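You operate a simulated robot arm through the tools that you are given. There is no shell and no other tool. Be economical: measure what you need, move in short steps, check, and stop when the job is done.

The job below is to be done with a simulated two-armed robot. You get a single attempt, and the scene is never put back.

## Task
Pick up the tall white reducer with a yellow band over a blue band with one hand, pass it to the other hand and put it on the top of the cream heat cabinet. Fetch the yellow sponge from the blue trolley with a green handle and set it on the green tray. Fetch the small yellow cap and set it on top of the roll of red tape. Open the left drawer of the grey check bench, put the wide short white pipe on the top of the long blue cabinet away in the inside of the grey check bench's left drawer, then shut the drawer. Put the roll of blue tape from the top of the grey ring bench on top of the roll of yellow tape there. Put the grey pipe with a socket on the top of the grey ring bench away on the top of the blue bench with a grey top. Put the green ring on the shelf under the blue board. Put two of the green tags from the top of the grey ring bench on the top of the blue check bench. Take the tall white fitting with two yellow bands and leave it in the purple crate. Put the low white fitting with two blue bands on the red tray. The order is free. Set down upright: tall white reducer with a yellow band over a blue , wide short white pipe, tall white fitting with two yellow bands, low white fitting with two blue bands.

The check looks at the end state, three seconds after you hand in, the way a careful person would. Anything else that was tipped, shoved, dropped, spilled or broken makes it a failure. Lids that push on must go on centred and level and be pressed home; caps that screw on are set level and turned clockwise until they are tight.

## Robot
Two 7-joint arms with two-finger parallel grippers on one trunk, on a base that drives. Base frame: it is fixed to the floor where the robot stands at the start and does not move with it; the origin is under the middle of the robot, x ahead of it, y to its left, z up. Units: cm, rad, N and s.
The left shoulder is at the start at [6, 14.3, 93.5], the right one opposite. With the tool pointing down near the work surface each hand reaches from about 10 to 66 cm from the robot's upright axis, wherever it stands, measured 20 degrees to its own side. Places, roughly: green ring (5x5x2 cm) [-70, 160, 80]; green tag [-50, 125, 75]; green tag (8x5x2 cm) [0, 150, 80]; green tray (9x11x2 cm) [-200, 420, 80]; grey pipe with a socket (7x7x25 cm) [-50, 220, 90]; inside of the grey check bench's left drawer [-60, -160, 60]; left drawer of the grey check bench [-50, -160, 60]; low white fitting with two blue ba (6x7x8 cm) [90, 10, 80]; purple crate (42x24x13 cm) [-80, 190, 80]; red tray (9x11x2 cm) [-80, -170, 80]; roll of blue tape (7x7x5 cm) [-70, 230, 80]; roll of red tape (7x7x5 cm) [-240, 390, 80]; roll of yellow tape (9x9x5 cm) [-80, 220, 80]; shelf under the blue board (90x20 cm) [-392, -56, 54]; small yellow cap (4x4x3 cm) [-190, 400, 80]; tall white fitting with two yellow (7x8x11 cm) [80, 10, 90]; tall white reducer with a yellow b (7x8x11 cm) [80, 0, 90]; top of the blue bench with a grey top [-490, -340, 80]; top of the blue check bench [-160, -30, 80]; top of the cream heat cabinet (29x20 cm) [-196, -6, 114]; wide short white pipe (5x5x8 cm) [-220, 390, 80]; yellow sponge (5x7x4 cm) [-290, 830, 50]. Payload 1.57 kg a hand.
Tool frame (each hand has its own): the origin (TCP) lies between the finger pads and is the grasp point; the fingertips stand 3 cm ahead of it; z points along the fingers, y is the line along which they close. The gripper opens to 11 cm. The fingers are 2.4 cm wide and 1.2 cm thick; the gripper's body (4.8 by 11.2 cm) begins 7.8 cm behind the TCP.
Orientation is that of the tool frame in the base frame, as [roll, pitch, yaw] about the fixed x, y, z axes, in that order (R = Rz(yaw) Ry(pitch) Rx(roll)). With the fingers straight down and closing along the base's y, the tool's x points along the base's -x, its y along +y and its z along -z.

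## Interface
- The arms move only by the tool arm_command. It takes "left_deltas", "right_deltas" or both (then of equal length, played together; a hand with none holds still); each is a list of rows, each a list of 6 numbers: the shift along the tool's x, y, z in cm, then the turn, a rotation vector about the tool's x, y, z in rad. In form: [[dx, dy, dz, ax, ay, az], ...]. A call has 1 to 20 rows; each row shifts and turns the commanded pose from where the row before left it, along the tool's axes as they then stand. "left_fingers" and "right_fingers" are, for a hand that has rows, the finger opening in cm, from 0 to 11, set as the call begins (left out, the last holds). Each row takes 0.2 s and may step no farther than 5 cm and 0.15 rad from the row before; otherwise, or with a gripper value out of range, the whole call is refused. Where a pose cannot be reached the arm comes as near as it can. A force on the tool above 40 N (or 10 N above the force at the start of the call, whichever is more), or a blocked arm, ends the call early, and 0.2 s more pass. Each finger travels about 4.5 cm/s and halts on what it meets, pressing with about 43 N; the grip force reading is that of the motor and also rises with nothing between the fingers. The clock runs only during rows and for 0.2 s after the last one: add rows that do not move to give the fingers time. It gives the time, the measured TCP pose, the force on the tool (base axes), the opening and the grip force at its end, in the units of the frame above (readings bear some noise), with the torque about the TCP (base axes, N m) and any sound that the robot's microphone picked up.
- Cameras (640 x 400 px; columns grow to the right, rows downward): "scene" is now at [4.91, -0.11, 154.51]; the picture's right is [0.00, -1.00, 0.00], its down [-0.74, -0.00, -0.67] and it looks along [0.67, 0.00, -0.74] (base axes); focal length 290 px, centre (320, 200). "left" rides on the left gripper at [7, -1.6, -14.1] in its tool frame; the picture's right is [0.23, 0.97, 0.00], its down [-0.85, 0.20, -0.48] and it looks along [-0.47, 0.11, 0.88] (tool axes); focal length 222 px, centre (320, 200). "right" rides on the right gripper at [7, 1.6, -14.1] in its tool frame; the picture's right is [-0.23, 0.97, 0.00], its down [-0.86, -0.20, -0.48] and it looks along [-0.47, -0.11, 0.88] (tool axes); focal length 222 px, centre (320, 200). There is no depth. A picture from a camera that has moved, and an enlarged one, comes with that camera's place and axes in the base frame and with its lens.
- camera(camera): a new picture of that camera. The clock stands still meanwhile.
- slide_trunk(by): slides the trunk up (or, below 0, down) by that many cm; the arms and the scene camera ride with it, the base frame stays. It gives what a move gives, with no picture.
- steer(legs): drives the robot by 1 to 6 legs, each [ahead, left, turn to the left] in cm, cm and rad, along the robot's own axes; the way and the turn of a leg run together, so that a leg with both is an arc; at most 150 cm and 3.142 rad a leg. The arms and the cameras ride along, it lands a little off, and it stops where it bumps. It gives what a move gives.
- aim_head(pan, tilt): turns the head with the scene camera to pan (to the left, within 1.501 rad either way) and tilt (down, from -0.506 to 1.204), counted from straight ahead of the robot. It gives what a move gives.
- close_up(camera, box): a new picture of the part [left, top, right, bottom] of that camera's present view, enlarged. The clock stands still meanwhile.
- sign_off(): hands the job in; it is judged then, once.

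Work in short steps. Places have to be worked out from the pictures, the camera data and where the tool is seen: move nearer, look again, correct. Check each grasp and each placing, and mend what went wrong. You have 577 turns and 370 pictures in all, those below and enlarged ones among them. Open the grippers and draw the arms clear of the work before you hand the job in, unless the task says otherwise; then end with one line.

The tools are called after "Call:" as name(argument=value, ...) on one line, values as JSON. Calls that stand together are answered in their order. arm_command: Moves the arms, as the interface text tells. Its arguments: {"type":"object","properties":{"left_deltas":{"type":"array"},"left_fingers":{"type":"number"},"right_deltas":{"type":"array"},"right_fingers":{"type":"number"}},"required":[]} The other tools are called the same way: slide_trunk (by) slides the trunk up or down; steer (legs) drives the base; aim_head (pan, tilt) turns the head that bears the scene camera; camera (camera) takes a picture; close_up (camera, box) takes an enlarged picture of a part of a camera's view; sign_off () hands the job in.

At the start:

```text
time: 0.0
left_ee_pos: [41.55, 20.16, 111.06]
left_ee_rot: [-3.141, -0.001, -3.14]
left_contact_force: [0.9, -0.3, 1.3]
left_wrist_torque: [-0.01, 0.0, 0.01]
left_opening: 11.02
left_finger_force: 0.0
right_ee_pos: [43.75, -14.09, 102.8]
right_ee_rot: [3.141, 0.001, -3.141]
right_contact_force: [0.8, 0.6, -0.4]
right_wrist_torque: [-0.01, 0.0, 0.01]
right_opening: 11.02
right_finger_force: 0.1
trunk travel left (down, up): [-53.4, 5.6]
robot x, y, heading: [0.31, -0.12, 0.002]
head pan, tilt: [0.003, 0.833]
```

scene: 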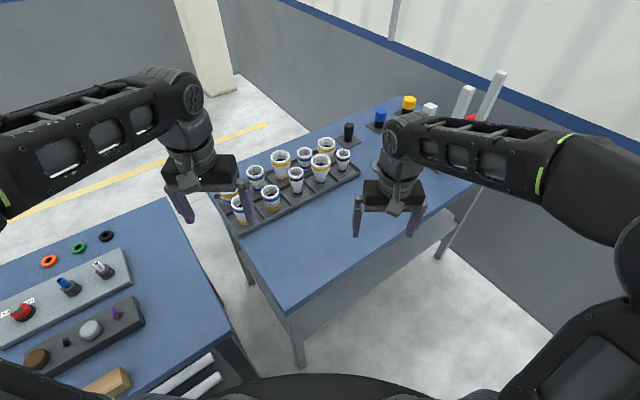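
right: 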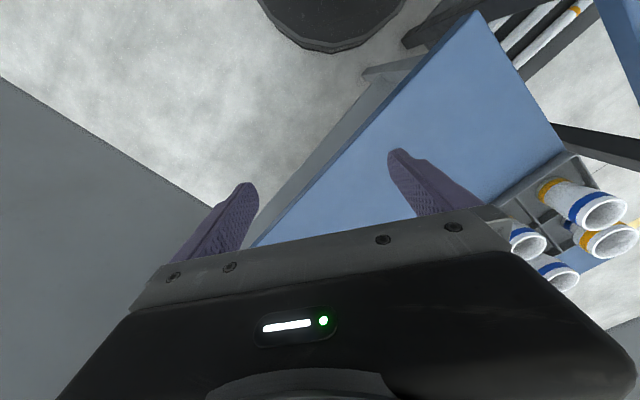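
left: 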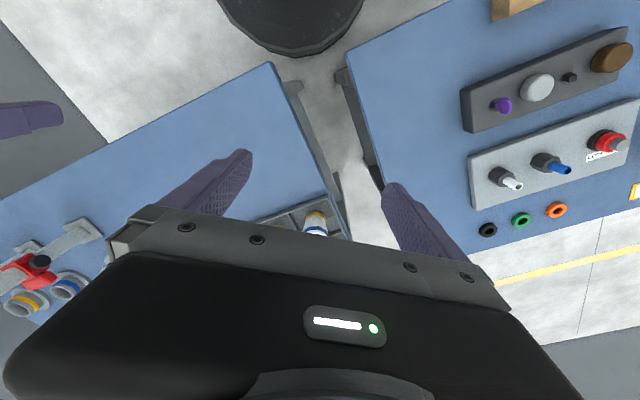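

The picture shows the rack of fittings ahead on a blue table. I take an enlarged view to identify them.

Call:
close_up(camera="scene", box=[210, 120, 370, 240])

```text
3.33 times, centred on (290, 180) of scene
camera zoom: at [4.91, -0.11, 154.51], right [0.0, -1.0, 0.0], down [-0.74, 0.0, -0.67], along [0.67, 0.0, -0.74], focal length 967 px, centre (420, 267)
```

zoom: 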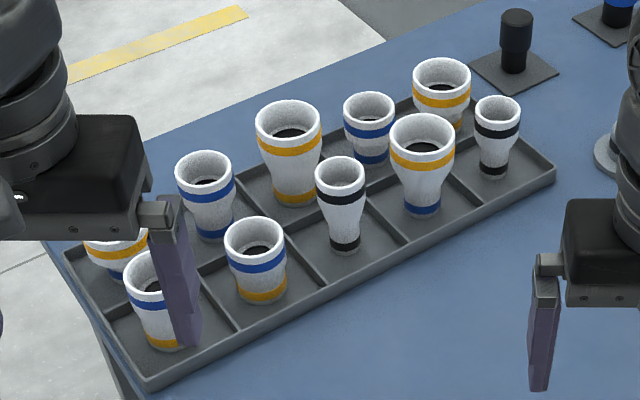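

I survey the surroundings with the head.

Call:
aim_head(pan=1.3, tilt=0.4)

Call:
camera(camera="scene")

Call:
aim_head(pan=-1.3, tilt=0.4)

Call:
camera(camera="scene")

```text
time: 1.5
left_ee_pos: [41.44, 20.24, 111.04]
left_ee_rot: [3.14, 0.001, -3.14]
left_contact_force: [0.7, -1.0, -0.6]
left_wrist_torque: [-0.02, -0.01, -0.02]
left_opening: 11.03
left_finger_force: 0.0
right_ee_pos: [43.84, -13.95, 102.87]
right_ee_rot: [-3.141, -0.001, 3.141]
right_contact_force: [-1.1, 0.3, -0.2]
right_wrist_torque: [0.05, 0.0, 0.03]
right_opening: 11.0
right_finger_force: 0.1
trunk travel left (down, up): [-53.4, 5.6]
robot x, y, heading: [0.15, -0.5, -0.003]
head pan, tilt: [1.3, 0.4]
```

```text
365 pictures are left
camera scene: at [-0.52, 8.8, 158.28], right [0.96, -0.27, 0.0], down [-0.1, -0.38, -0.92], along [0.25, 0.89, -0.39], focal length 290 px, centre (320, 200)
```

scene: 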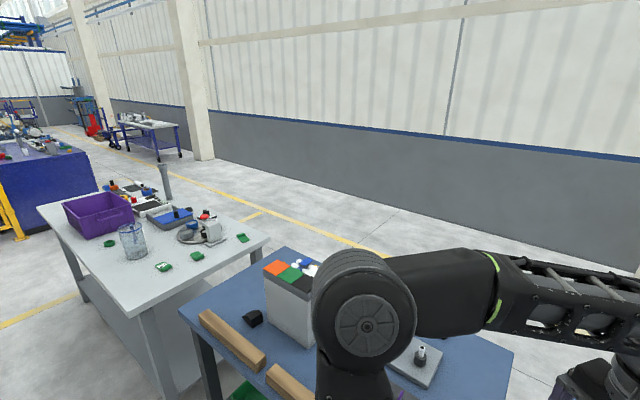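

```text
time: 3.8
left_ee_pos: [41.4, 20.15, 110.94]
left_ee_rot: [-3.141, -0.001, 3.141]
left_contact_force: [1.3, 0.2, 0.1]
left_wrist_torque: [-0.02, -0.04, -0.01]
left_opening: 11.0
left_finger_force: 0.0
right_ee_pos: [43.99, -14.09, 102.9]
right_ee_rot: [3.141, 0.0, -3.14]
right_contact_force: [0.1, 0.2, 0.2]
right_wrist_torque: [0.02, -0.02, 0.0]
right_opening: 11.01
right_finger_force: 0.2
trunk travel left (down, up): [-53.4, 5.6]
robot x, y, heading: [0.14, -0.08, -0.003]
head pan, tilt: [-1.3, 0.4]
```

```text
364 pictures are left
camera scene: at [-0.52, -9.05, 158.28], right [-0.96, -0.27, 0.0], down [-0.1, 0.37, -0.92], along [0.25, -0.89, -0.39], focal length 290 px, centre (320, 200)
```

scene: 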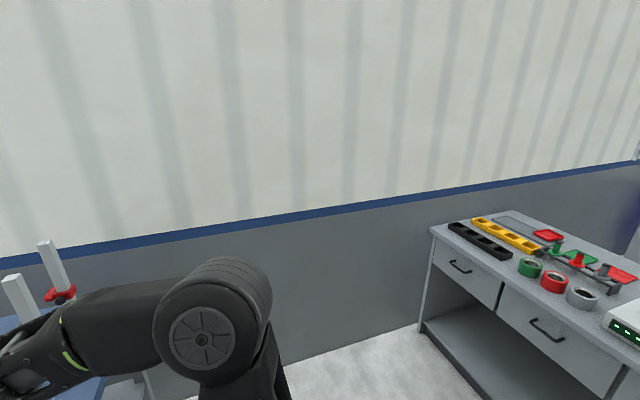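

The rack's table stands skewed (its near edge runs along about (0.58, -0.82)). I turn to face that edge and slide right to face the rack.

Call:
steer(legs=[[0, 0, 0.615], [0, -37, 0]])

Call:
aim_head(pan=0, tilt=0.8)

Call:
camera(camera="scene")

```text
time: 7.9
left_ee_pos: [44.0, 9.82, 110.99]
left_ee_rot: [3.141, -0.001, -2.526]
left_contact_force: [-0.7, -0.7, -0.1]
left_wrist_torque: [0.04, 0.05, 0.01]
left_opening: 10.98
left_finger_force: 0.1
right_ee_pos: [65.83, -16.7, 102.84]
right_ee_rot: [3.14, 0.001, -2.526]
right_contact_force: [-0.1, -0.2, -0.8]
right_wrist_torque: [0.03, 0.01, -0.01]
right_opening: 11.01
right_finger_force: 0.0
trunk travel left (down, up): [-53.4, 5.6]
robot x, y, heading: [21.84, -30.6, 0.611]
head pan, tilt: [-1.3, 0.4]
```

```text
time: 9.3
left_ee_pos: [43.94, 9.88, 110.99]
left_ee_rot: [-3.141, 0.001, -2.525]
left_contact_force: [0.0, -0.7, -0.1]
left_wrist_torque: [-0.02, 0.02, 0.01]
left_opening: 11.02
left_finger_force: 0.0
right_ee_pos: [65.7, -16.69, 102.88]
right_ee_rot: [3.14, 0.001, -2.525]
right_contact_force: [0.0, 0.3, -0.5]
right_wrist_torque: [-0.01, 0.03, 0.0]
right_opening: 11.0
right_finger_force: 0.0
trunk travel left (down, up): [-53.4, 5.6]
robot x, y, heading: [21.77, -30.76, 0.617]
head pan, tilt: [0.0, 0.799]
```

```text
363 pictures are left
camera scene: at [25.86, -27.81, 154.77], right [0.58, -0.82, 0.0], down [-0.59, -0.41, -0.7], along [0.57, 0.4, -0.72], focal length 290 px, centre (320, 200)
```

scene: 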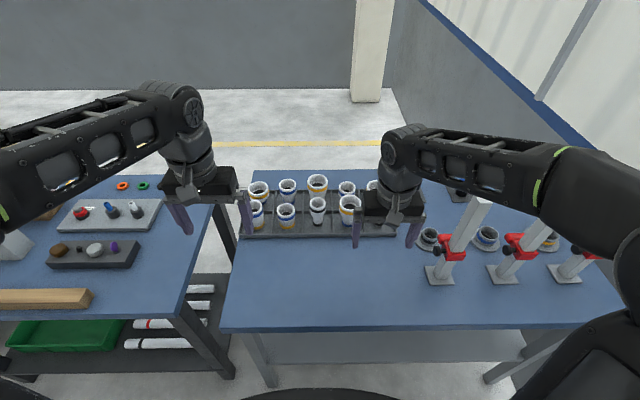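

I face the rack squarely. I drive ahead 5 cm and zoom in on the rack.

Call:
steer(legs=[[5, 0, 0]])

Call:
close_up(camera="scene", box=[230, 165, 400, 255])

```text
time: 10.2
left_ee_pos: [48.23, 12.75, 110.95]
left_ee_rot: [-3.141, -0.002, -2.526]
left_contact_force: [0.9, 0.2, -0.9]
left_wrist_torque: [-0.01, 0.03, 0.01]
left_opening: 11.0
left_finger_force: 0.1
right_ee_pos: [69.88, -13.89, 102.78]
right_ee_rot: [-3.141, -0.001, -2.528]
right_contact_force: [0.2, 0.7, 0.4]
right_wrist_torque: [-0.03, 0.06, 0.0]
right_opening: 11.02
right_finger_force: 0.1
trunk travel left (down, up): [-53.4, 5.6]
robot x, y, heading: [25.8, -27.88, 0.619]
head pan, tilt: [0.0, 0.799]
```

```text
3.76 times, centred on (315, 210) of scene
camera zoom: at [30.04, -24.86, 154.76], right [0.58, -0.82, 0.0], down [-0.59, -0.41, -0.7], along [0.57, 0.4, -0.72], focal length 1092 px, centre (339, 162)
```

zoom: 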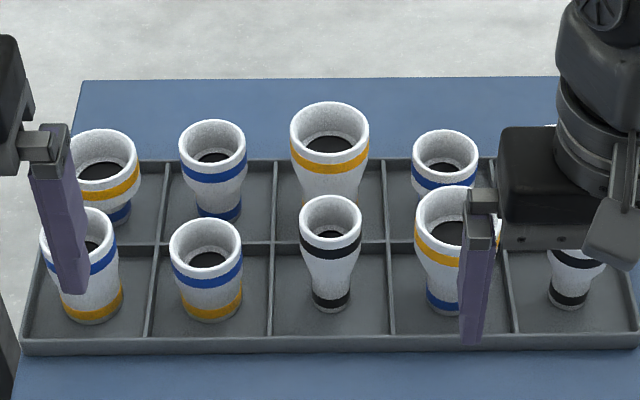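

Front row fourth is the tall yellow-over-blue reducer; back row third is the tall yellow/yellow one. I raise the right hand and move it over the rack for a second view.

Call:
arm_command(right_deltas=[[0, 0, -5, 0, 0, 0], [0, 0, -5, 0, 0, 0], [-5, 0, 0, 0, 0, 0], [-5, 0, 0, 0, 0, 0], [-5, 0, 0, 0, 0, 0]], left_deltas=[[0, 5, 0, 0, 0, 0], [0, 5, 0, 0, 0, 0], [0, 5, 0, 0, 0, 0], [0, 0, 0, 0, 0, 0], [0, 0, 0, 0, 0, 0]])

Call:
camera(camera="right")

Call:
camera(camera="scene")

```text
time: 11.4
left_ee_pos: [39.22, 24.53, 111.01]
left_ee_rot: [3.14, 0.002, -2.527]
left_contact_force: [-0.3, -0.6, 0.6]
left_wrist_torque: [0.04, -0.04, 0.0]
left_opening: 11.0
left_finger_force: 0.0
right_ee_pos: [74.4, -10.68, 111.76]
right_ee_rot: [3.139, 0.004, -2.525]
right_contact_force: [0.0, -0.9, -0.6]
right_wrist_torque: [0.05, 0.0, -0.01]
right_opening: 10.98
right_finger_force: 0.0
right hand out of reach, approached as far as the arm can: row 2, 3, 5
trunk travel left (down, up): [-53.4, 5.6]
robot x, y, heading: [25.94, -27.68, 0.614]
head pan, tilt: [0.0, 0.799]
```

```text
361 pictures are left
camera right: at [67.64, -13.41, 125.76], right [-0.38, 0.93, 0.0], down [0.81, 0.33, 0.48], along [0.45, 0.18, -0.88], focal length 222 px, centre (320, 200)
```

right: 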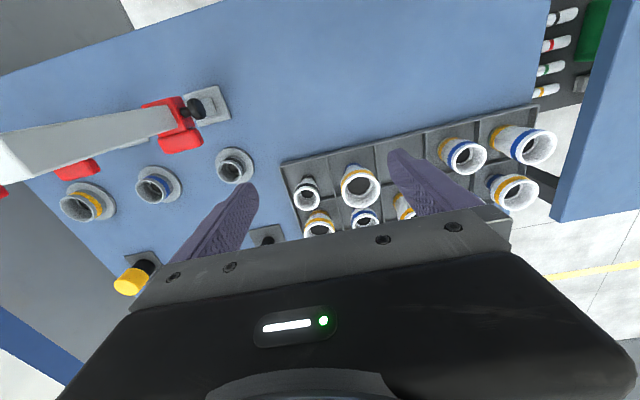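

```text
360 pictures are left
camera scene: at [29.74, -25.19, 154.78], right [0.58, -0.82, 0.0], down [-0.59, -0.41, -0.7], along [0.57, 0.4, -0.72], focal length 290 px, centre (320, 200)
```

scene: 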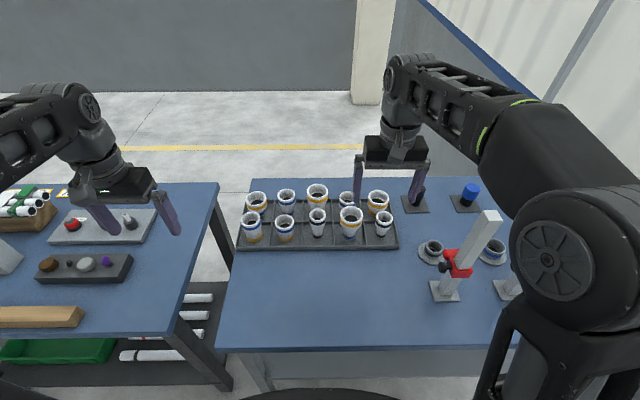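

Triangulating, the reducer's rim is at about (79.7, -0.9, 92.5). I lower the right hand a little to see how the commanded pose stands.

Call:
arm_command(right_deltas=[[0, 0, 5, 0, 0, 0], [0, 0, 3, 0, 0, 0]], right_fingers=9.5)

```text
time: 12.1
left_ee_pos: [39.34, 24.63, 110.9]
left_ee_rot: [-3.141, -0.001, -2.529]
left_contact_force: [0.3, -0.5, 0.0]
left_wrist_torque: [-0.01, 0.02, 0.0]
left_opening: 11.0
left_finger_force: 0.1
right_ee_pos: [74.43, -10.47, 103.81]
right_ee_rot: [-3.14, -0.001, -2.523]
right_contact_force: [0.6, -0.5, -0.3]
right_wrist_torque: [0.0, 0.03, 0.01]
right_opening: 9.52
right_finger_force: 0.1
trunk travel left (down, up): [-53.4, 5.6]
robot x, y, heading: [25.63, -27.66, 0.613]
head pan, tilt: [0.0, 0.799]
```

I move over the reducer and look.

Call:
arm_command(right_deltas=[[-5, 2.4, 0, 0, 0, 0], [-4.9, 2.4, 0, 0, 0, 0], [0, 0, 4, 0, 0, 0]])

Call:
camera(camera="right")

Call:
close_up(camera="scene", box=[230, 150, 430, 250])

```text
refused: row 1 steps farther than a row can; nothing moved
```

```text
359 pictures are left
camera right: at [67.8, -13.19, 117.87], right [-0.38, 0.93, 0.0], down [0.81, 0.33, 0.48], along [0.44, 0.18, -0.88], focal length 222 px, centre (320, 200)
```

right: 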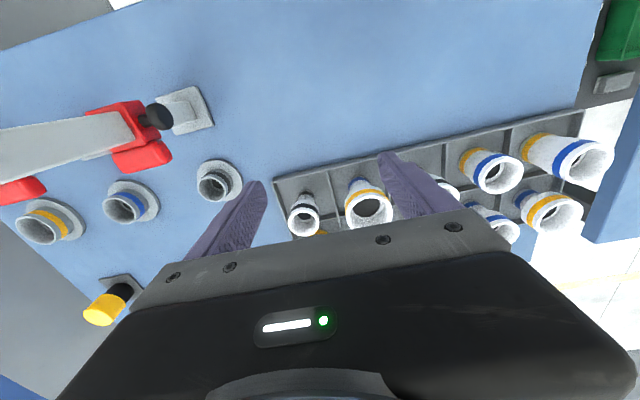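

```text
3.20 times, centred on (330, 200) of scene
camera zoom: at [29.86, -24.95, 154.77], right [0.58, -0.82, 0.0], down [-0.59, -0.41, -0.7], along [0.57, 0.4, -0.72], focal length 928 px, centre (288, 200)
```

zoom: 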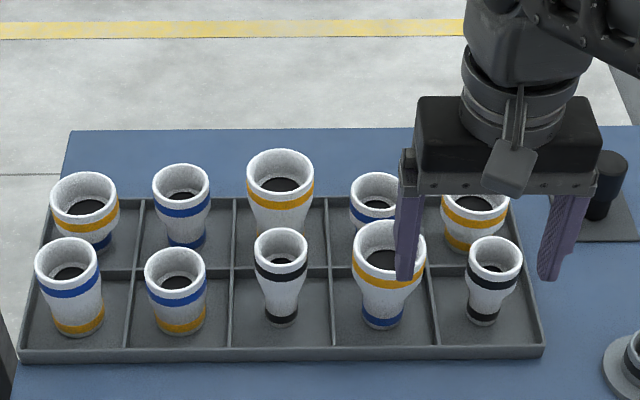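

Steps must stay within 5 cm total; I reissue with smaller rows.

Call:
arm_command(right_deltas=[[-3.3, 1.6, 0, 0, 0, 0], [-3.3, 1.6, 0, 0, 0, 0], [-3.3, 1.6, 0, 0, 0, 0], [0, 0, 3, 0, 0, 0]])

Call:
camera(camera="right")

Call:
close_up(camera="scene", box=[230, 150, 430, 250])

```text
time: 13.1
left_ee_pos: [39.4, 24.55, 110.99]
left_ee_rot: [-3.142, 0.0, -2.527]
left_contact_force: [0.4, -0.1, 0.0]
left_wrist_torque: [0.02, 0.02, 0.01]
left_opening: 11.0
left_finger_force: 0.0
right_ee_pos: [79.96, -0.7, 100.74]
right_ee_rot: [3.141, -0.001, -2.526]
right_contact_force: [0.8, 0.3, -0.4]
right_wrist_torque: [-0.01, 0.01, -0.03]
right_opening: 9.47
right_finger_force: 0.0
trunk travel left (down, up): [-53.4, 5.6]
robot x, y, heading: [25.59, -27.81, 0.616]
head pan, tilt: [0.0, 0.799]
```

```text
357 pictures are left
camera right: at [73.18, -3.53, 114.78], right [-0.38, 0.93, 0.0], down [0.81, 0.33, 0.48], along [0.44, 0.18, -0.88], focal length 222 px, centre (320, 200)
```

right: 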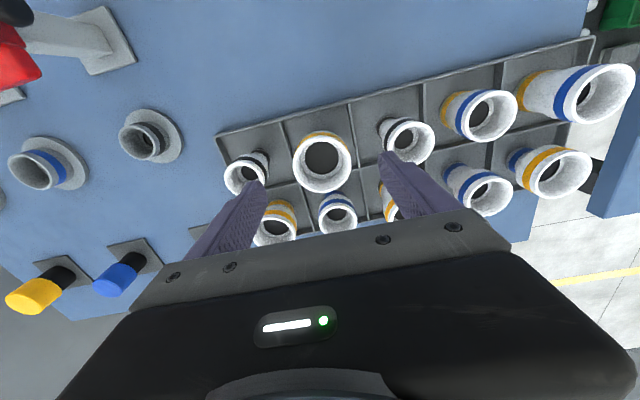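

```text
3.20 times, centred on (330, 200) of scene
camera zoom: at [29.84, -25.05, 154.78], right [0.58, -0.82, 0.0], down [-0.59, -0.41, -0.7], along [0.57, 0.4, -0.72], focal length 928 px, centre (288, 200)
```

zoom: 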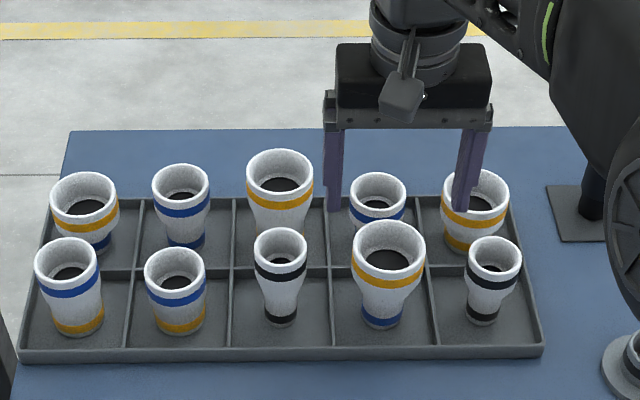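

The hand stands over the reducer. I descend to just below the rim and close.

Call:
arm_command(right_deltas=[[0, 0, 3, 0, 0, 0], [0, 0, 3, 0, 0, 0], [0, 0, 3.5, 0, 0, 0]])

Call:
close_up(camera="scene", box=[230, 150, 430, 250])

```text
time: 13.8
left_ee_pos: [39.37, 24.72, 110.88]
left_ee_rot: [-3.141, 0.0, -2.526]
left_contact_force: [0.5, 0.8, -0.3]
left_wrist_torque: [0.0, -0.03, -0.01]
left_opening: 10.96
left_finger_force: 0.0
right_ee_pos: [79.86, -0.78, 91.1]
right_ee_rot: [-3.141, -0.001, -2.528]
right_contact_force: [0.8, 0.3, -0.3]
right_wrist_torque: [0.02, 0.0, 0.0]
right_opening: 9.48
right_finger_force: 0.0
trunk travel left (down, up): [-53.4, 5.6]
robot x, y, heading: [25.75, -27.69, 0.615]
head pan, tilt: [0.0, 0.799]
```

```text
3.20 times, centred on (330, 200) of scene
camera zoom: at [29.9, -24.96, 154.77], right [0.58, -0.82, 0.0], down [-0.59, -0.41, -0.7], along [0.57, 0.4, -0.72], focal length 928 px, centre (288, 200)
```

zoom: 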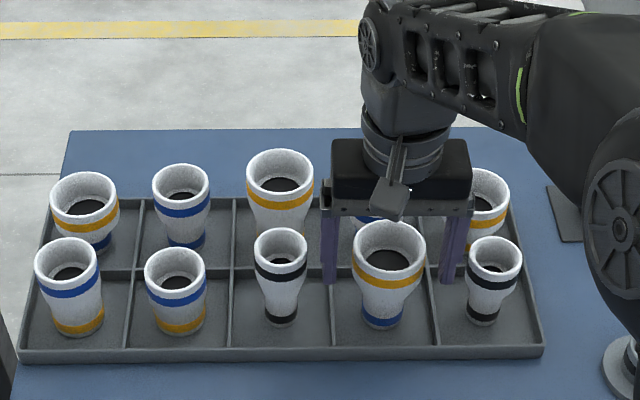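

Aligned. I close the fingers, waiting a few rows, and then lift slightly.

Call:
arm_command(right_deltas=[[0, 0, 0, 0, 0, 0], [0, 0, 0, 0, 0, 0], [0, 0, 0, 0, 0, 0], [0, 0, 0, 0, 0, 0]], right_fingers=3)

Call:
arm_command(right_deltas=[[0, 0, -3, 0, 0, 0], [0, 0, -4, 0, 0, 0], [0, 0, -4, 0, 0, 0], [0, 0, -2, 0, 0, 0]])

Call:
camera(camera="scene")

```text
time: 14.8
left_ee_pos: [39.42, 24.62, 110.95]
left_ee_rot: [3.141, -0.001, -2.526]
left_contact_force: [-1.0, -0.2, 1.0]
left_wrist_torque: [-0.01, 0.01, 0.03]
left_opening: 10.99
left_finger_force: 0.1
right_ee_pos: [79.94, -0.74, 91.11]
right_ee_rot: [3.141, 0.0, -2.528]
right_contact_force: [-0.1, 0.0, 0.1]
right_wrist_torque: [-0.02, 0.04, -0.01]
right_opening: 6.27
right_finger_force: 32.5
trunk travel left (down, up): [-53.4, 5.6]
robot x, y, heading: [25.85, -28.15, 0.619]
head pan, tilt: [0.0, 0.799]
```

```text
time: 15.8
left_ee_pos: [39.3, 24.63, 110.8]
left_ee_rot: [3.141, 0.0, -2.527]
left_contact_force: [-0.1, 0.2, -0.1]
left_wrist_torque: [-0.01, -0.01, 0.01]
left_opening: 10.99
left_finger_force: 0.1
right_ee_pos: [79.78, -0.9, 104.1]
right_ee_rot: [-3.141, -0.002, -2.525]
right_contact_force: [-0.2, 0.3, -0.9]
right_wrist_torque: [-0.04, 0.0, -0.03]
right_opening: 6.26
right_finger_force: 43.0
trunk travel left (down, up): [-53.4, 5.6]
robot x, y, heading: [25.69, -27.69, 0.613]
head pan, tilt: [0.0, 0.799]
```

```text
354 pictures are left
camera scene: at [29.85, -24.98, 154.77], right [0.58, -0.82, 0.0], down [-0.59, -0.41, -0.7], along [0.57, 0.4, -0.72], focal length 290 px, centre (320, 200)
```

scene: 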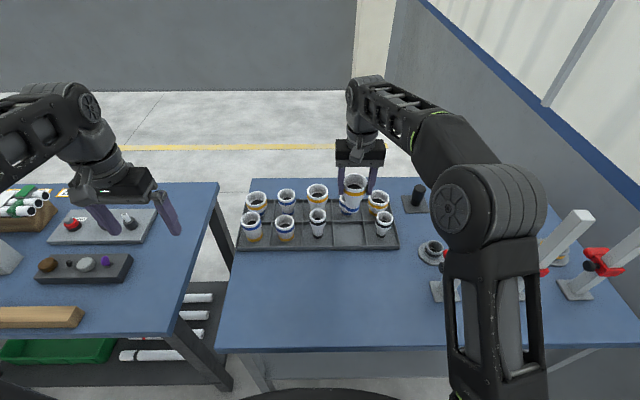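

The reducer is held. I draw the right hand back toward the handover spot while turning the left hand to point horizontally to the right, with its camera up.

Call:
arm_command(right_deltas=[[4, 0, -1, 0, 0, 0], [4, 0, -1, 0, 0, 0], [4, 0, -1, 0, 0, 0], [4, 0, -1, 0, 0, 0], [2, 0, -1, 0, 0, 0], [0, 0, 0, 0, 0, 0], [0, 0, 0, 0, 0, 0], [0, 0, 0, 0, 0, 0], [0, 0, 0, 0, 0, 0], [0, 0, 0, 0, 0, 0], [0, 0, 0, 0, 0, 0], [0, 0, 0, 0, 0, 0], [0, 0, 0, 0, 0, 0], [0, 0, 0, 0, 0, 0]], left_deltas=[[0, 0, 0, 0.08637, 0.08637, -0.08637], [0, 0, 0, 0.08637, 0.08637, -0.08637], [0, 0, 0, 0.08637, 0.08637, -0.08637], [0, 0, 0, 0.08637, 0.08637, -0.08637], [0, 0, 0, 0.08637, 0.08637, -0.08637], [0, 0, 0, 0.08637, 0.08637, -0.08637], [0, 0, 0, 0.08637, 0.08637, -0.08637], [0, 0, 0, 0.08637, 0.08637, -0.08637], [0, 0, 0, 0.08637, 0.08637, -0.08637], [0, 0, 0, 0.08637, 0.08637, -0.08637], [0, 0, 0, 0.08637, 0.08637, -0.08637], [0, 0, 0, 0.08637, 0.08637, -0.08637], [0, 0, 0, 0.08637, 0.08637, -0.08637], [0, 0, 0, 0.08637, 0.08637, -0.08637]])

Call:
camera(camera="scene")

```text
time: 18.9
left_ee_pos: [39.06, 17.93, 98.83]
left_ee_rot: [-2.777, -0.458, -2.176]
left_contact_force: [-0.4, 0.5, -0.4]
left_wrist_torque: [-0.02, -0.01, 0.01]
left_opening: 10.98
left_finger_force: 0.1
left hand out of reach, approached as far as the arm can: row 1, 2, 3, 4, 5, 6, 7, 8, 9, 10, 11, 12, 13, 14
right_ee_pos: [65.0, -11.05, 109.07]
right_ee_rot: [-3.14, 0.001, -2.524]
right_contact_force: [-0.2, 0.1, -1.9]
right_wrist_torque: [-0.04, -0.01, 0.03]
right_opening: 6.24
right_finger_force: 42.9
trunk travel left (down, up): [-53.4, 5.6]
robot x, y, heading: [25.78, -27.96, 0.617]
head pan, tilt: [0.0, 0.799]
```

```text
353 pictures are left
camera scene: at [29.73, -24.85, 154.78], right [0.58, -0.82, 0.0], down [-0.59, -0.41, -0.7], along [0.57, 0.4, -0.72], focal length 290 px, centre (320, 200)
```

scene: 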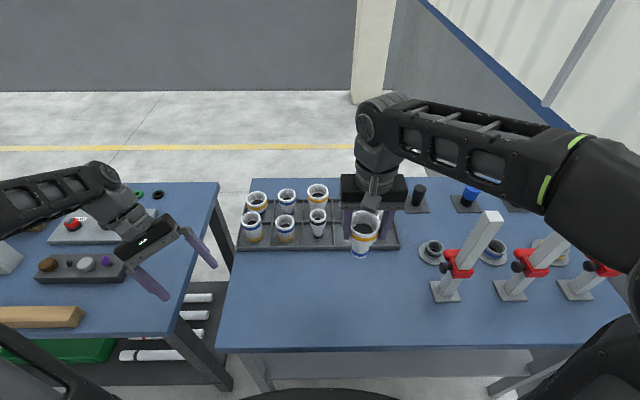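

The left hand was too far out to turn. I bring it closer to the middle, then continue the turn.

Call:
arm_command(left_deltas=[[1.95, -4.13, 0.52, 0, 0, 0], [1.95, -4.13, 0.52, 0, 0, 0], [1.95, -4.13, 0.52, 0, 0, 0], [1.95, -4.13, 0.52, 0, 0, 0], [0, 0, 0, 0.0766, 0.0803, -0.0816], [0, 0, 0, 0.0766, 0.0803, -0.0816], [0, 0, 0, 0.0766, 0.0803, -0.0816], [0, 0, 0, 0.0766, 0.0803, -0.0816], [0, 0, 0, 0.0766, 0.0803, -0.0816], [0, 0, 0, 0.0766, 0.0803, -0.0816], [0, 0, 0, 0.0766, 0.0803, -0.0816], [0, 0, 0, 0.0766, 0.0803, -0.0816], [0, 0, 0, 0.0766, 0.0803, -0.0816], [0, 0, 0, 0.0766, 0.0803, -0.0816]])

Call:
camera(camera="scene")

```text
time: 21.9
left_ee_pos: [49.52, 4.5, 105.96]
left_ee_rot: [1.343, -1.567, 0.845]
left_contact_force: [-0.5, 0.1, 0.0]
left_wrist_torque: [0.0, -0.06, -0.05]
left_opening: 11.0
left_finger_force: 0.0
right_ee_pos: [65.26, -11.29, 109.05]
right_ee_rot: [-3.141, 0.001, -2.527]
right_contact_force: [0.4, 0.1, -0.5]
right_wrist_torque: [0.02, -0.03, 0.01]
right_opening: 6.25
right_finger_force: 43.2
trunk travel left (down, up): [-53.4, 5.6]
robot x, y, heading: [25.75, -27.69, 0.612]
head pan, tilt: [0.0, 0.799]
```

```text
352 pictures are left
camera scene: at [29.83, -24.98, 154.77], right [0.58, -0.82, 0.0], down [-0.59, -0.41, -0.7], along [0.57, 0.4, -0.72], focal length 290 px, centre (320, 200)
```

scene: 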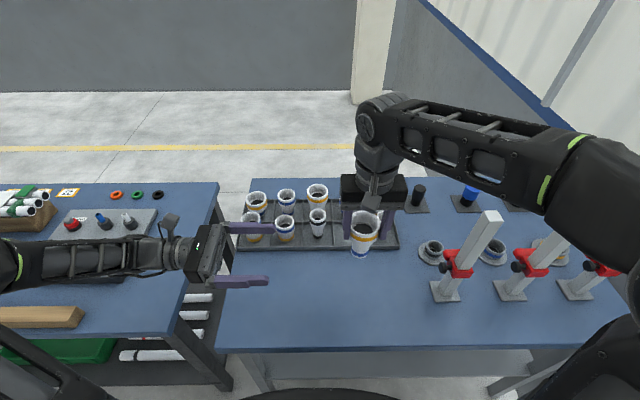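

The left hand is horizontal. I align it with the cup's lower body and advance until the cup is between the fingers.

Call:
arm_command(left_deltas=[[-2.7, -3.7, 0, 0, 0, 0], [0, 0, 4.5, 0, 0, 0], [0, 0, 4.5, 0, 0, 0], [0, 0, 4, 0, 0, 0]])

Call:
close_up(camera="scene", box=[240, 170, 440, 295])

Call:
camera(camera="left")

```text
time: 22.9
left_ee_pos: [60.16, -3.96, 103.12]
left_ee_rot: [2.159, -1.57, 0.032]
left_contact_force: [0.8, 0.1, 0.2]
left_wrist_torque: [0.01, 0.01, -0.02]
left_opening: 11.0
left_finger_force: 0.0
right_ee_pos: [65.08, -11.17, 108.94]
right_ee_rot: [-3.14, 0.001, -2.527]
right_contact_force: [0.2, -0.6, -0.6]
right_wrist_torque: [0.02, 0.02, 0.02]
right_opening: 6.21
right_finger_force: 42.8
trunk travel left (down, up): [-53.4, 5.6]
robot x, y, heading: [25.63, -28.05, 0.616]
head pan, tilt: [0.0, 0.799]
```

```text
3.20 times, centred on (340, 232) of scene
camera zoom: at [29.9, -25.05, 154.77], right [0.58, -0.82, 0.0], down [-0.59, -0.41, -0.7], along [0.57, 0.4, -0.72], focal length 928 px, centre (256, 96)
```

zoom: 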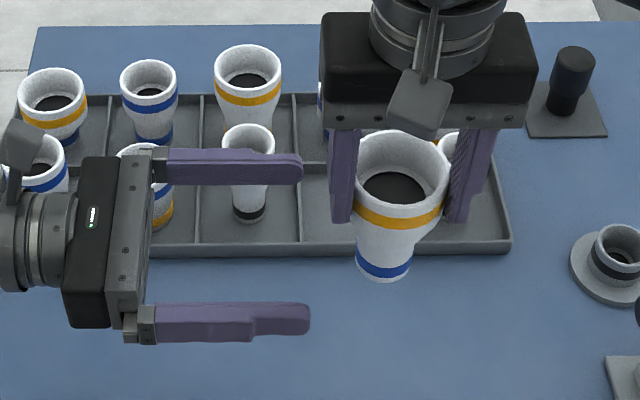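

```text
350 pictures are left
camera left: at [53.26, 8.45, 110.18], right [-0.79, -0.56, 0.23], down [-0.44, 0.27, -0.85], along [0.42, -0.78, -0.47], focal length 222 px, centre (320, 200)
```

left: 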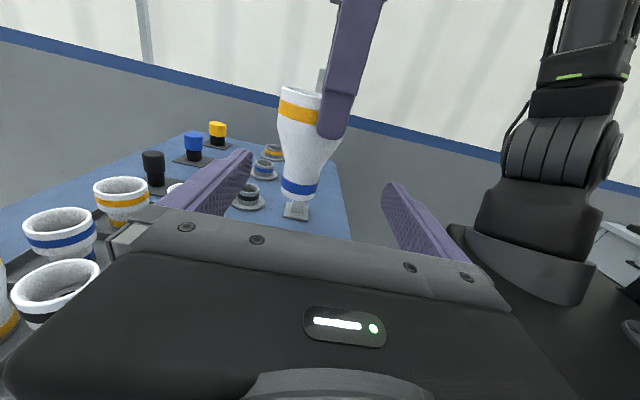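

Well aligned. I advance 8.7 cm and close the left fingers on the body.

Call:
arm_command(left_deltas=[[0, 0, 4.5, 0, 0, 0], [0, 0, 4.1, 0, 0, 0]])

Call:
close_up(camera="scene", box=[240, 170, 440, 295])

Call:
arm_command(left_deltas=[[0, 0, 0, 0, 0, 0], [0, 0, 0, 0, 0, 0], [0, 0, 0, 0, 0, 0], [0, 0, 0, 0, 0, 0], [0, 0, 0, 0, 0, 0]], left_fingers=2)

Call:
close_up(camera="scene", box=[240, 170, 440, 295])

```text
time: 23.4
left_ee_pos: [64.87, -11.01, 103.16]
left_ee_rot: [2.446, -1.57, -0.256]
left_contact_force: [-0.5, -0.1, 0.1]
left_wrist_torque: [0.01, 0.03, -0.01]
left_opening: 11.03
left_finger_force: 0.0
right_ee_pos: [65.13, -11.11, 109.09]
right_ee_rot: [3.141, 0.0, -2.527]
right_contact_force: [-0.3, 0.3, -1.0]
right_wrist_torque: [-0.01, 0.0, 0.03]
right_opening: 6.22
right_finger_force: 43.0
trunk travel left (down, up): [-53.4, 5.6]
robot x, y, heading: [25.44, -27.59, 0.612]
head pan, tilt: [0.0, 0.799]
```

```text
3.20 times, centred on (340, 232) of scene
camera zoom: at [29.88, -25.0, 154.77], right [0.58, -0.82, 0.0], down [-0.59, -0.41, -0.7], along [0.57, 0.4, -0.72], focal length 928 px, centre (256, 96)
```

zoom: 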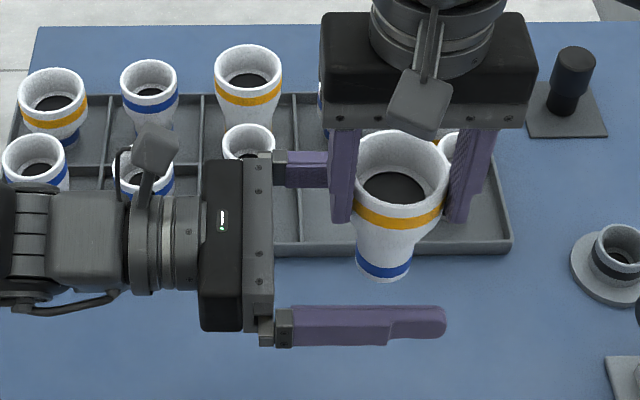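

```text
time: 24.6
left_ee_pos: [65.16, -10.49, 102.98]
left_ee_rot: [2.781, -1.563, -0.578]
left_contact_force: [15.3, 3.9, -3.4]
left_wrist_torque: [0.08, 0.17, 0.1]
left_opening: 5.41
left_finger_force: 19.6
right_ee_pos: [64.48, -11.29, 109.0]
right_ee_rot: [3.14, -0.018, -2.52]
right_contact_force: [-16.0, -5.4, 3.8]
right_wrist_torque: [-0.35, 0.71, -0.03]
right_opening: 6.25
right_finger_force: 43.0
trunk travel left (down, up): [-53.4, 5.6]
robot x, y, heading: [25.39, -27.99, 0.618]
head pan, tilt: [0.0, 0.799]
stopped in row 5 (left hand): the force on the tool passed its limit at 41 N (the readings are from after the stop); the commanded pose is now the measured one
```

```text
3.20 times, centred on (340, 232) of scene
camera zoom: at [29.84, -24.98, 154.77], right [0.58, -0.82, 0.0], down [-0.59, -0.41, -0.7], along [0.57, 0.4, -0.72], focal length 928 px, centre (256, 96)
```

zoom: 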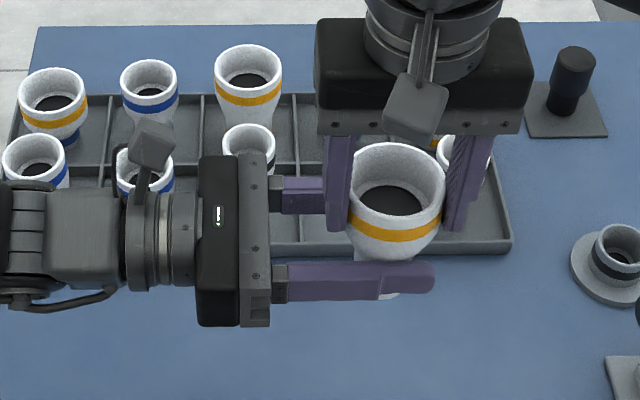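

The left fingers touched off-centre (far finger first). I shift the left hand forward a touch and let it close fully.

Call:
arm_command(left_deltas=[[0, -0.4, 0, 0, 0, 0], [0, -0.2, 0, 0, 0, 0], [0, 0, 0, 0, 0, 0], [0, 0, 0, 0, 0, 0]])

Call:
close_up(camera="scene", box=[240, 170, 440, 295])

Call:
camera(camera="left")

```text
time: 25.6
left_ee_pos: [65.58, -10.42, 103.04]
left_ee_rot: [2.538, -1.565, -0.341]
left_contact_force: [5.7, -2.7, -0.2]
left_wrist_torque: [0.16, 0.17, 0.17]
left_opening: 5.38
left_finger_force: 42.8
right_ee_pos: [64.75, -11.12, 109.02]
right_ee_rot: [3.14, -0.01, -2.523]
right_contact_force: [-6.0, 2.7, -1.0]
right_wrist_torque: [0.01, 0.16, -0.15]
right_opening: 6.25
right_finger_force: 43.1
trunk travel left (down, up): [-53.4, 5.6]
robot x, y, heading: [25.86, -28.28, 0.617]
head pan, tilt: [0.0, 0.799]
```

```text
3.20 times, centred on (340, 232) of scene
camera zoom: at [29.85, -24.99, 154.77], right [0.58, -0.82, 0.0], down [-0.59, -0.41, -0.7], along [0.57, 0.4, -0.72], focal length 928 px, centre (256, 96)
```

zoom: 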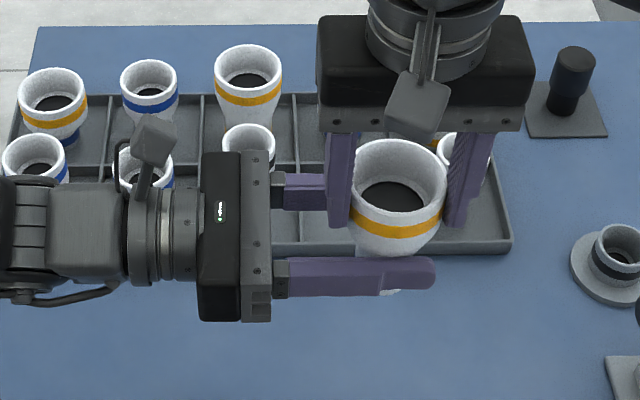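

```text
346 pictures are left
camera left: at [58.56, 2.02, 109.94], right [-0.79, -0.57, 0.23], down [-0.45, 0.27, -0.85], along [0.42, -0.77, -0.47], focal length 222 px, centre (320, 200)
```

left: 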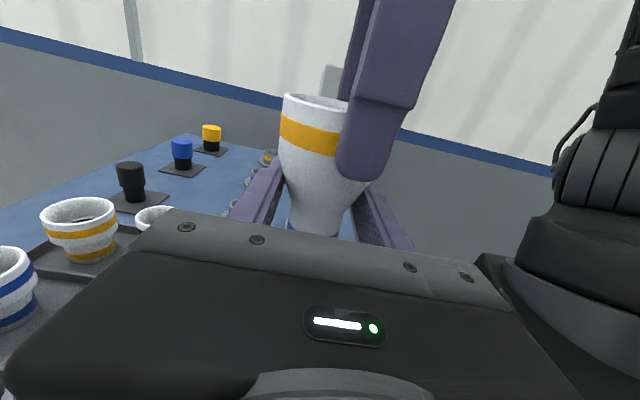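

The left grips at 5.4 cm with full force. I open the right fingers and raise the right hand.

Call:
arm_command(right_deltas=[[0, 0, 0, 0, 0, 0], [0, 0, 0, 0, 0, 0], [0, 0, 0, 0, 0, 0], [0, 0, -2, 0, 0, 0], [0, 0, -3, 0, 0, 0]], right_fingers=9)

Call:
close_up(camera="scene", box=[240, 170, 440, 295])

Call:
camera(camera="left")

```text
time: 26.8
left_ee_pos: [65.53, -10.28, 102.9]
left_ee_rot: [2.649, -1.562, -0.451]
left_contact_force: [0.5, 0.6, 0.2]
left_wrist_torque: [0.0, -0.03, -0.04]
left_opening: 5.38
left_finger_force: 42.8
right_ee_pos: [64.77, -11.12, 112.16]
right_ee_rot: [3.14, -0.009, -2.522]
right_contact_force: [0.0, 1.3, -0.3]
right_wrist_torque: [0.01, 0.02, 0.01]
right_opening: 8.99
right_finger_force: 0.0
right hand out of reach, approached as far as the arm can: row 5
trunk travel left (down, up): [-53.4, 5.6]
robot x, y, heading: [25.63, -27.68, 0.613]
head pan, tilt: [0.0, 0.799]
```

```text
3.20 times, centred on (340, 232) of scene
camera zoom: at [29.84, -24.99, 154.77], right [0.58, -0.82, 0.0], down [-0.59, -0.41, -0.7], along [0.57, 0.4, -0.72], focal length 928 px, centre (256, 96)
```

zoom: 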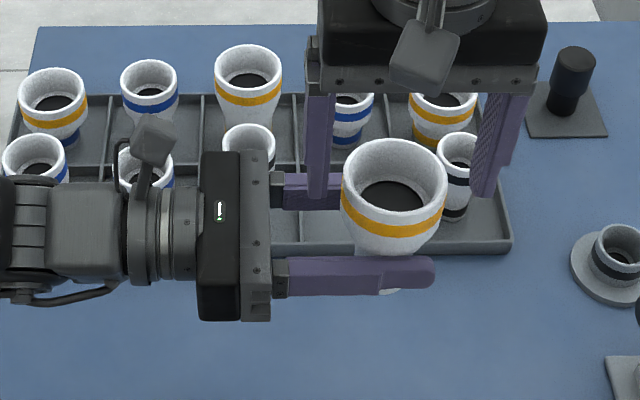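

```text
344 pictures are left
camera left: at [58.57, 2.07, 109.93], right [-0.79, -0.57, 0.23], down [-0.45, 0.27, -0.85], along [0.42, -0.77, -0.47], focal length 222 px, centre (320, 200)
```

left: 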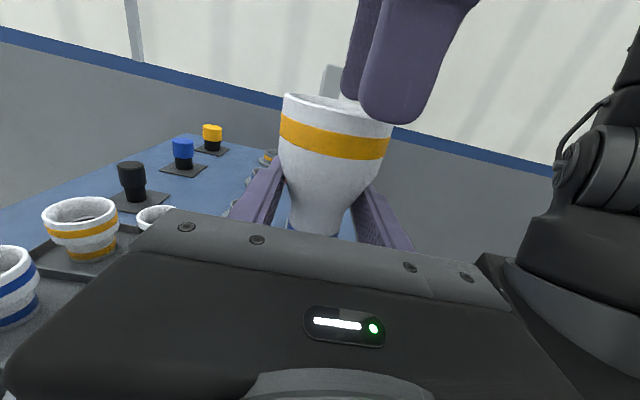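

The handover worked. I lower the left hand slightly, draw it left out of the way, and shift the head view to check.

Call:
arm_command(left_deltas=[[-4, 0, 0, 0, 0, 0], [0, 0, -4, 0, 0, 0], [0, 0, -4, 0, 0, 0], [0, 0, -4, 0, 0, 0], [0, 0, -4, 0, 0, 0]])

Call:
close_up(camera="scene", box=[230, 150, 430, 250])

Call:
camera(camera="right")

```text
time: 27.9
left_ee_pos: [55.98, 2.55, 99.08]
left_ee_rot: [2.569, -1.567, -0.371]
left_contact_force: [-0.5, 1.4, 0.1]
left_wrist_torque: [-0.02, 0.01, 0.03]
left_opening: 5.38
left_finger_force: 43.2
right_ee_pos: [64.68, -11.2, 111.92]
right_ee_rot: [3.14, -0.007, -2.522]
right_contact_force: [-0.2, 0.4, -0.1]
right_wrist_torque: [0.0, -0.02, -0.03]
right_opening: 8.99
right_finger_force: 0.1
trunk travel left (down, up): [-53.4, 5.6]
robot x, y, heading: [25.56, -27.53, 0.615]
head pan, tilt: [0.0, 0.799]
```

```text
3.20 times, centred on (330, 200) of scene
camera zoom: at [29.81, -24.95, 154.77], right [0.58, -0.82, 0.0], down [-0.59, -0.41, -0.7], along [0.57, 0.4, -0.72], focal length 928 px, centre (288, 200)
```

zoom: 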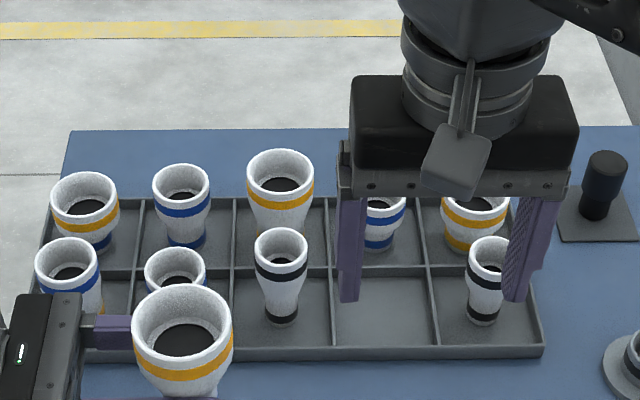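

```text
342 pictures are left
camera right: at [58.09, -13.81, 126.18], right [-0.38, 0.92, 0.0], down [0.82, 0.34, 0.47], along [0.44, 0.18, -0.88], focal length 222 px, centre (320, 200)
```

right: 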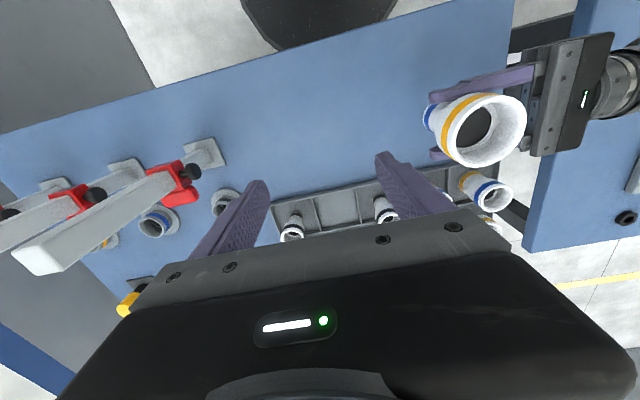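

The low blue/blue fitting appears to be back row fourth, about 69 cm ahead; I need to get closer. I creep ahead 3 cm.

Call:
steer(legs=[[3, 0, 0]])

```text
time: 28.8
left_ee_pos: [58.56, 4.38, 98.84]
left_ee_rot: [2.441, -1.564, -0.243]
left_contact_force: [-0.4, 0.2, -0.7]
left_wrist_torque: [0.02, 0.01, -0.02]
left_opening: 5.35
left_finger_force: 42.4
right_ee_pos: [67.29, -9.28, 112.03]
right_ee_rot: [3.138, -0.012, -2.521]
right_contact_force: [0.3, -0.5, -0.4]
right_wrist_torque: [-0.04, 0.01, -0.04]
right_opening: 9.0
right_finger_force: 0.1
trunk travel left (down, up): [-53.4, 5.6]
robot x, y, heading: [28.07, -26.38, 0.614]
head pan, tilt: [0.0, 0.799]
```

No bump. Another 3 cm.

Call:
steer(legs=[[3, 0, 0]])

```text
time: 29.6
left_ee_pos: [61.1, 6.06, 98.99]
left_ee_rot: [2.439, -1.565, -0.238]
left_contact_force: [0.2, 0.1, -0.2]
left_wrist_torque: [-0.05, -0.03, -0.05]
left_opening: 5.34
left_finger_force: 42.6
right_ee_pos: [69.79, -7.57, 111.9]
right_ee_rot: [3.139, -0.01, -2.521]
right_contact_force: [0.5, 0.7, -0.3]
right_wrist_torque: [-0.04, 0.02, 0.0]
right_opening: 9.02
right_finger_force: 0.0
trunk travel left (down, up): [-53.4, 5.6]
robot x, y, heading: [30.47, -24.52, 0.614]
head pan, tilt: [0.0, 0.799]
```

I bring the right hand over the back row's fourth fitting at a safe height and look.

Call:
arm_command(right_deltas=[[-3, 0, 3, 0, 0, 0], [-3.5, 0, 3, 0, 0, 0], [-3.5, 0, 3, 0, 0, 0], [-3.5, 0, 1, 0, 0, 0], [-3.5, 0, 0, 0, 0, 0], [-3, 0, 0, 0, 0, 0]])

Call:
camera(camera="right")

Call:
close_up(camera="scene", box=[230, 150, 430, 275])

```text
time: 31.0
left_ee_pos: [60.82, 5.95, 98.94]
left_ee_rot: [2.567, -1.566, -0.368]
left_contact_force: [-0.3, 0.3, -0.3]
left_wrist_torque: [0.01, 0.0, 0.0]
left_opening: 5.35
left_finger_force: 42.6
right_ee_pos: [86.04, 3.74, 101.67]
right_ee_rot: [-3.141, -0.009, -2.523]
right_contact_force: [-0.4, 0.0, 0.0]
right_wrist_torque: [0.02, -0.01, 0.02]
right_opening: 9.01
right_finger_force: 0.1
trunk travel left (down, up): [-53.4, 5.6]
robot x, y, heading: [31.04, -24.33, 0.613]
head pan, tilt: [0.0, 0.799]
```

```text
341 pictures are left
camera right: at [79.45, 1.13, 115.81], right [-0.38, 0.92, 0.0], down [0.82, 0.34, 0.47], along [0.43, 0.18, -0.88], focal length 222 px, centre (320, 200)
```

right: 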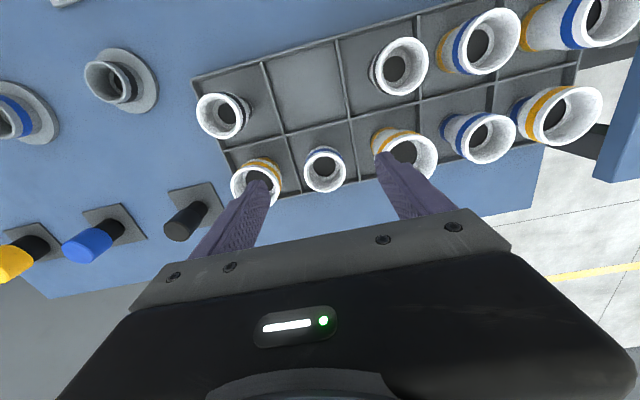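

```text
3.20 times, centred on (330, 212) of scene
camera zoom: at [34.8, -21.49, 154.77], right [0.58, -0.82, 0.0], down [-0.59, -0.41, -0.7], along [0.57, 0.4, -0.72], focal length 928 px, centre (288, 160)
```

zoom: 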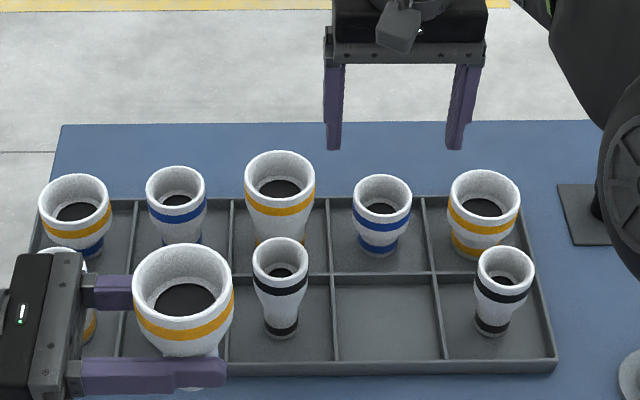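

Back fourth is clearly the low blue/blue one, rim near (88.6, 5.5, 88.5). I move over it with 8 cm opening and check.

Call:
arm_command(right_deltas=[[-3.1, 0, 0, 0, 0.009, 0], [0, 0, 4, 0, 0, 0], [0, 0, 2, 0, 0, 0]], right_fingers=8)

Call:
camera(camera="right")

Call:
close_up(camera="scene", box=[230, 150, 430, 275])

```text
time: 31.8
left_ee_pos: [60.96, 6.0, 98.95]
left_ee_rot: [2.647, -1.565, -0.448]
left_contact_force: [0.2, 0.3, -0.3]
left_wrist_torque: [0.0, 0.04, 0.02]
left_opening: 5.34
left_finger_force: 42.7
right_ee_pos: [86.58, 4.27, 95.61]
right_ee_rot: [3.14, -0.019, -2.521]
right_contact_force: [-0.4, -0.6, 0.9]
right_wrist_torque: [0.0, 0.02, 0.04]
right_opening: 7.99
right_finger_force: 0.1
right hand out of reach, approached as far as the arm can: row 1
trunk travel left (down, up): [-53.4, 5.6]
robot x, y, heading: [30.7, -24.19, 0.614]
head pan, tilt: [0.0, 0.799]
```

```text
339 pictures are left
camera right: at [80.1, 1.64, 109.87], right [-0.38, 0.92, 0.0], down [0.82, 0.34, 0.46], along [0.43, 0.17, -0.89], focal length 222 px, centre (320, 200)
```

right: 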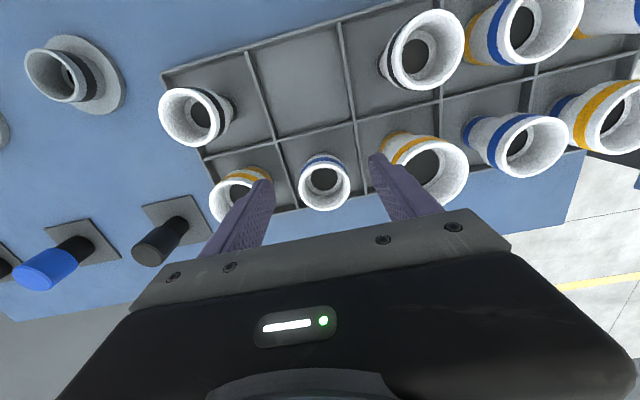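

```text
3.20 times, centred on (330, 212) of scene
camera zoom: at [34.75, -21.55, 154.77], right [0.58, -0.82, 0.0], down [-0.59, -0.41, -0.7], along [0.57, 0.4, -0.72], focal length 928 px, centre (288, 160)
```

zoom: 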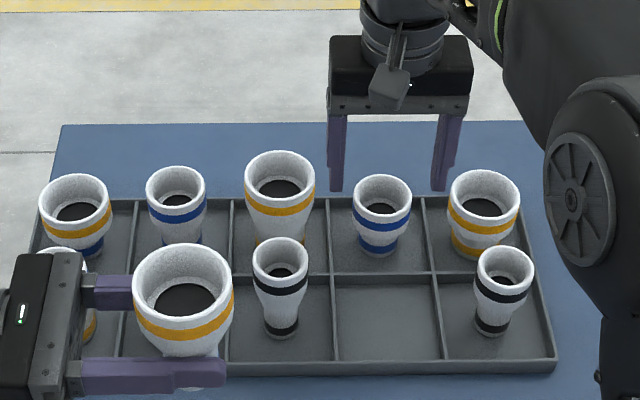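

Rim confirmed at (88.45, 5.3, 88.5). I lower, slip forward 2 cm and lower to grasp height.

Call:
arm_command(right_deltas=[[0, 0, 3, 0, 0.019, 0], [0, 0, 2.5, 0, 0, 0], [-2.1, -0.2, 0, 0, 0, 0], [0, 0, 2.8, 0, 0, 0]])

Call:
close_up(camera="scene", box=[230, 150, 430, 275])

```text
time: 32.8
left_ee_pos: [60.89, 5.99, 98.94]
left_ee_rot: [2.62, -1.563, -0.421]
left_contact_force: [0.3, 0.2, 0.1]
left_wrist_torque: [-0.02, -0.01, 0.02]
left_opening: 5.35
left_finger_force: 43.2
right_ee_pos: [88.23, 5.33, 87.27]
right_ee_rot: [-3.141, -0.036, -2.523]
right_contact_force: [-0.3, -0.7, -0.7]
right_wrist_torque: [-0.01, 0.0, 0.0]
right_opening: 8.0
right_finger_force: 0.0
trunk travel left (down, up): [-53.4, 5.6]
robot x, y, heading: [30.46, -24.17, 0.617]
head pan, tilt: [0.0, 0.799]
```

```text
3.20 times, centred on (330, 212) of scene
camera zoom: at [34.75, -21.53, 154.77], right [0.58, -0.82, 0.0], down [-0.59, -0.41, -0.7], along [0.57, 0.4, -0.72], focal length 928 px, centre (288, 160)
```

zoom: 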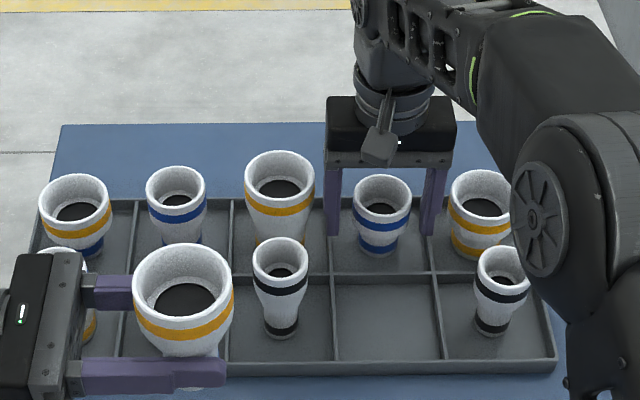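

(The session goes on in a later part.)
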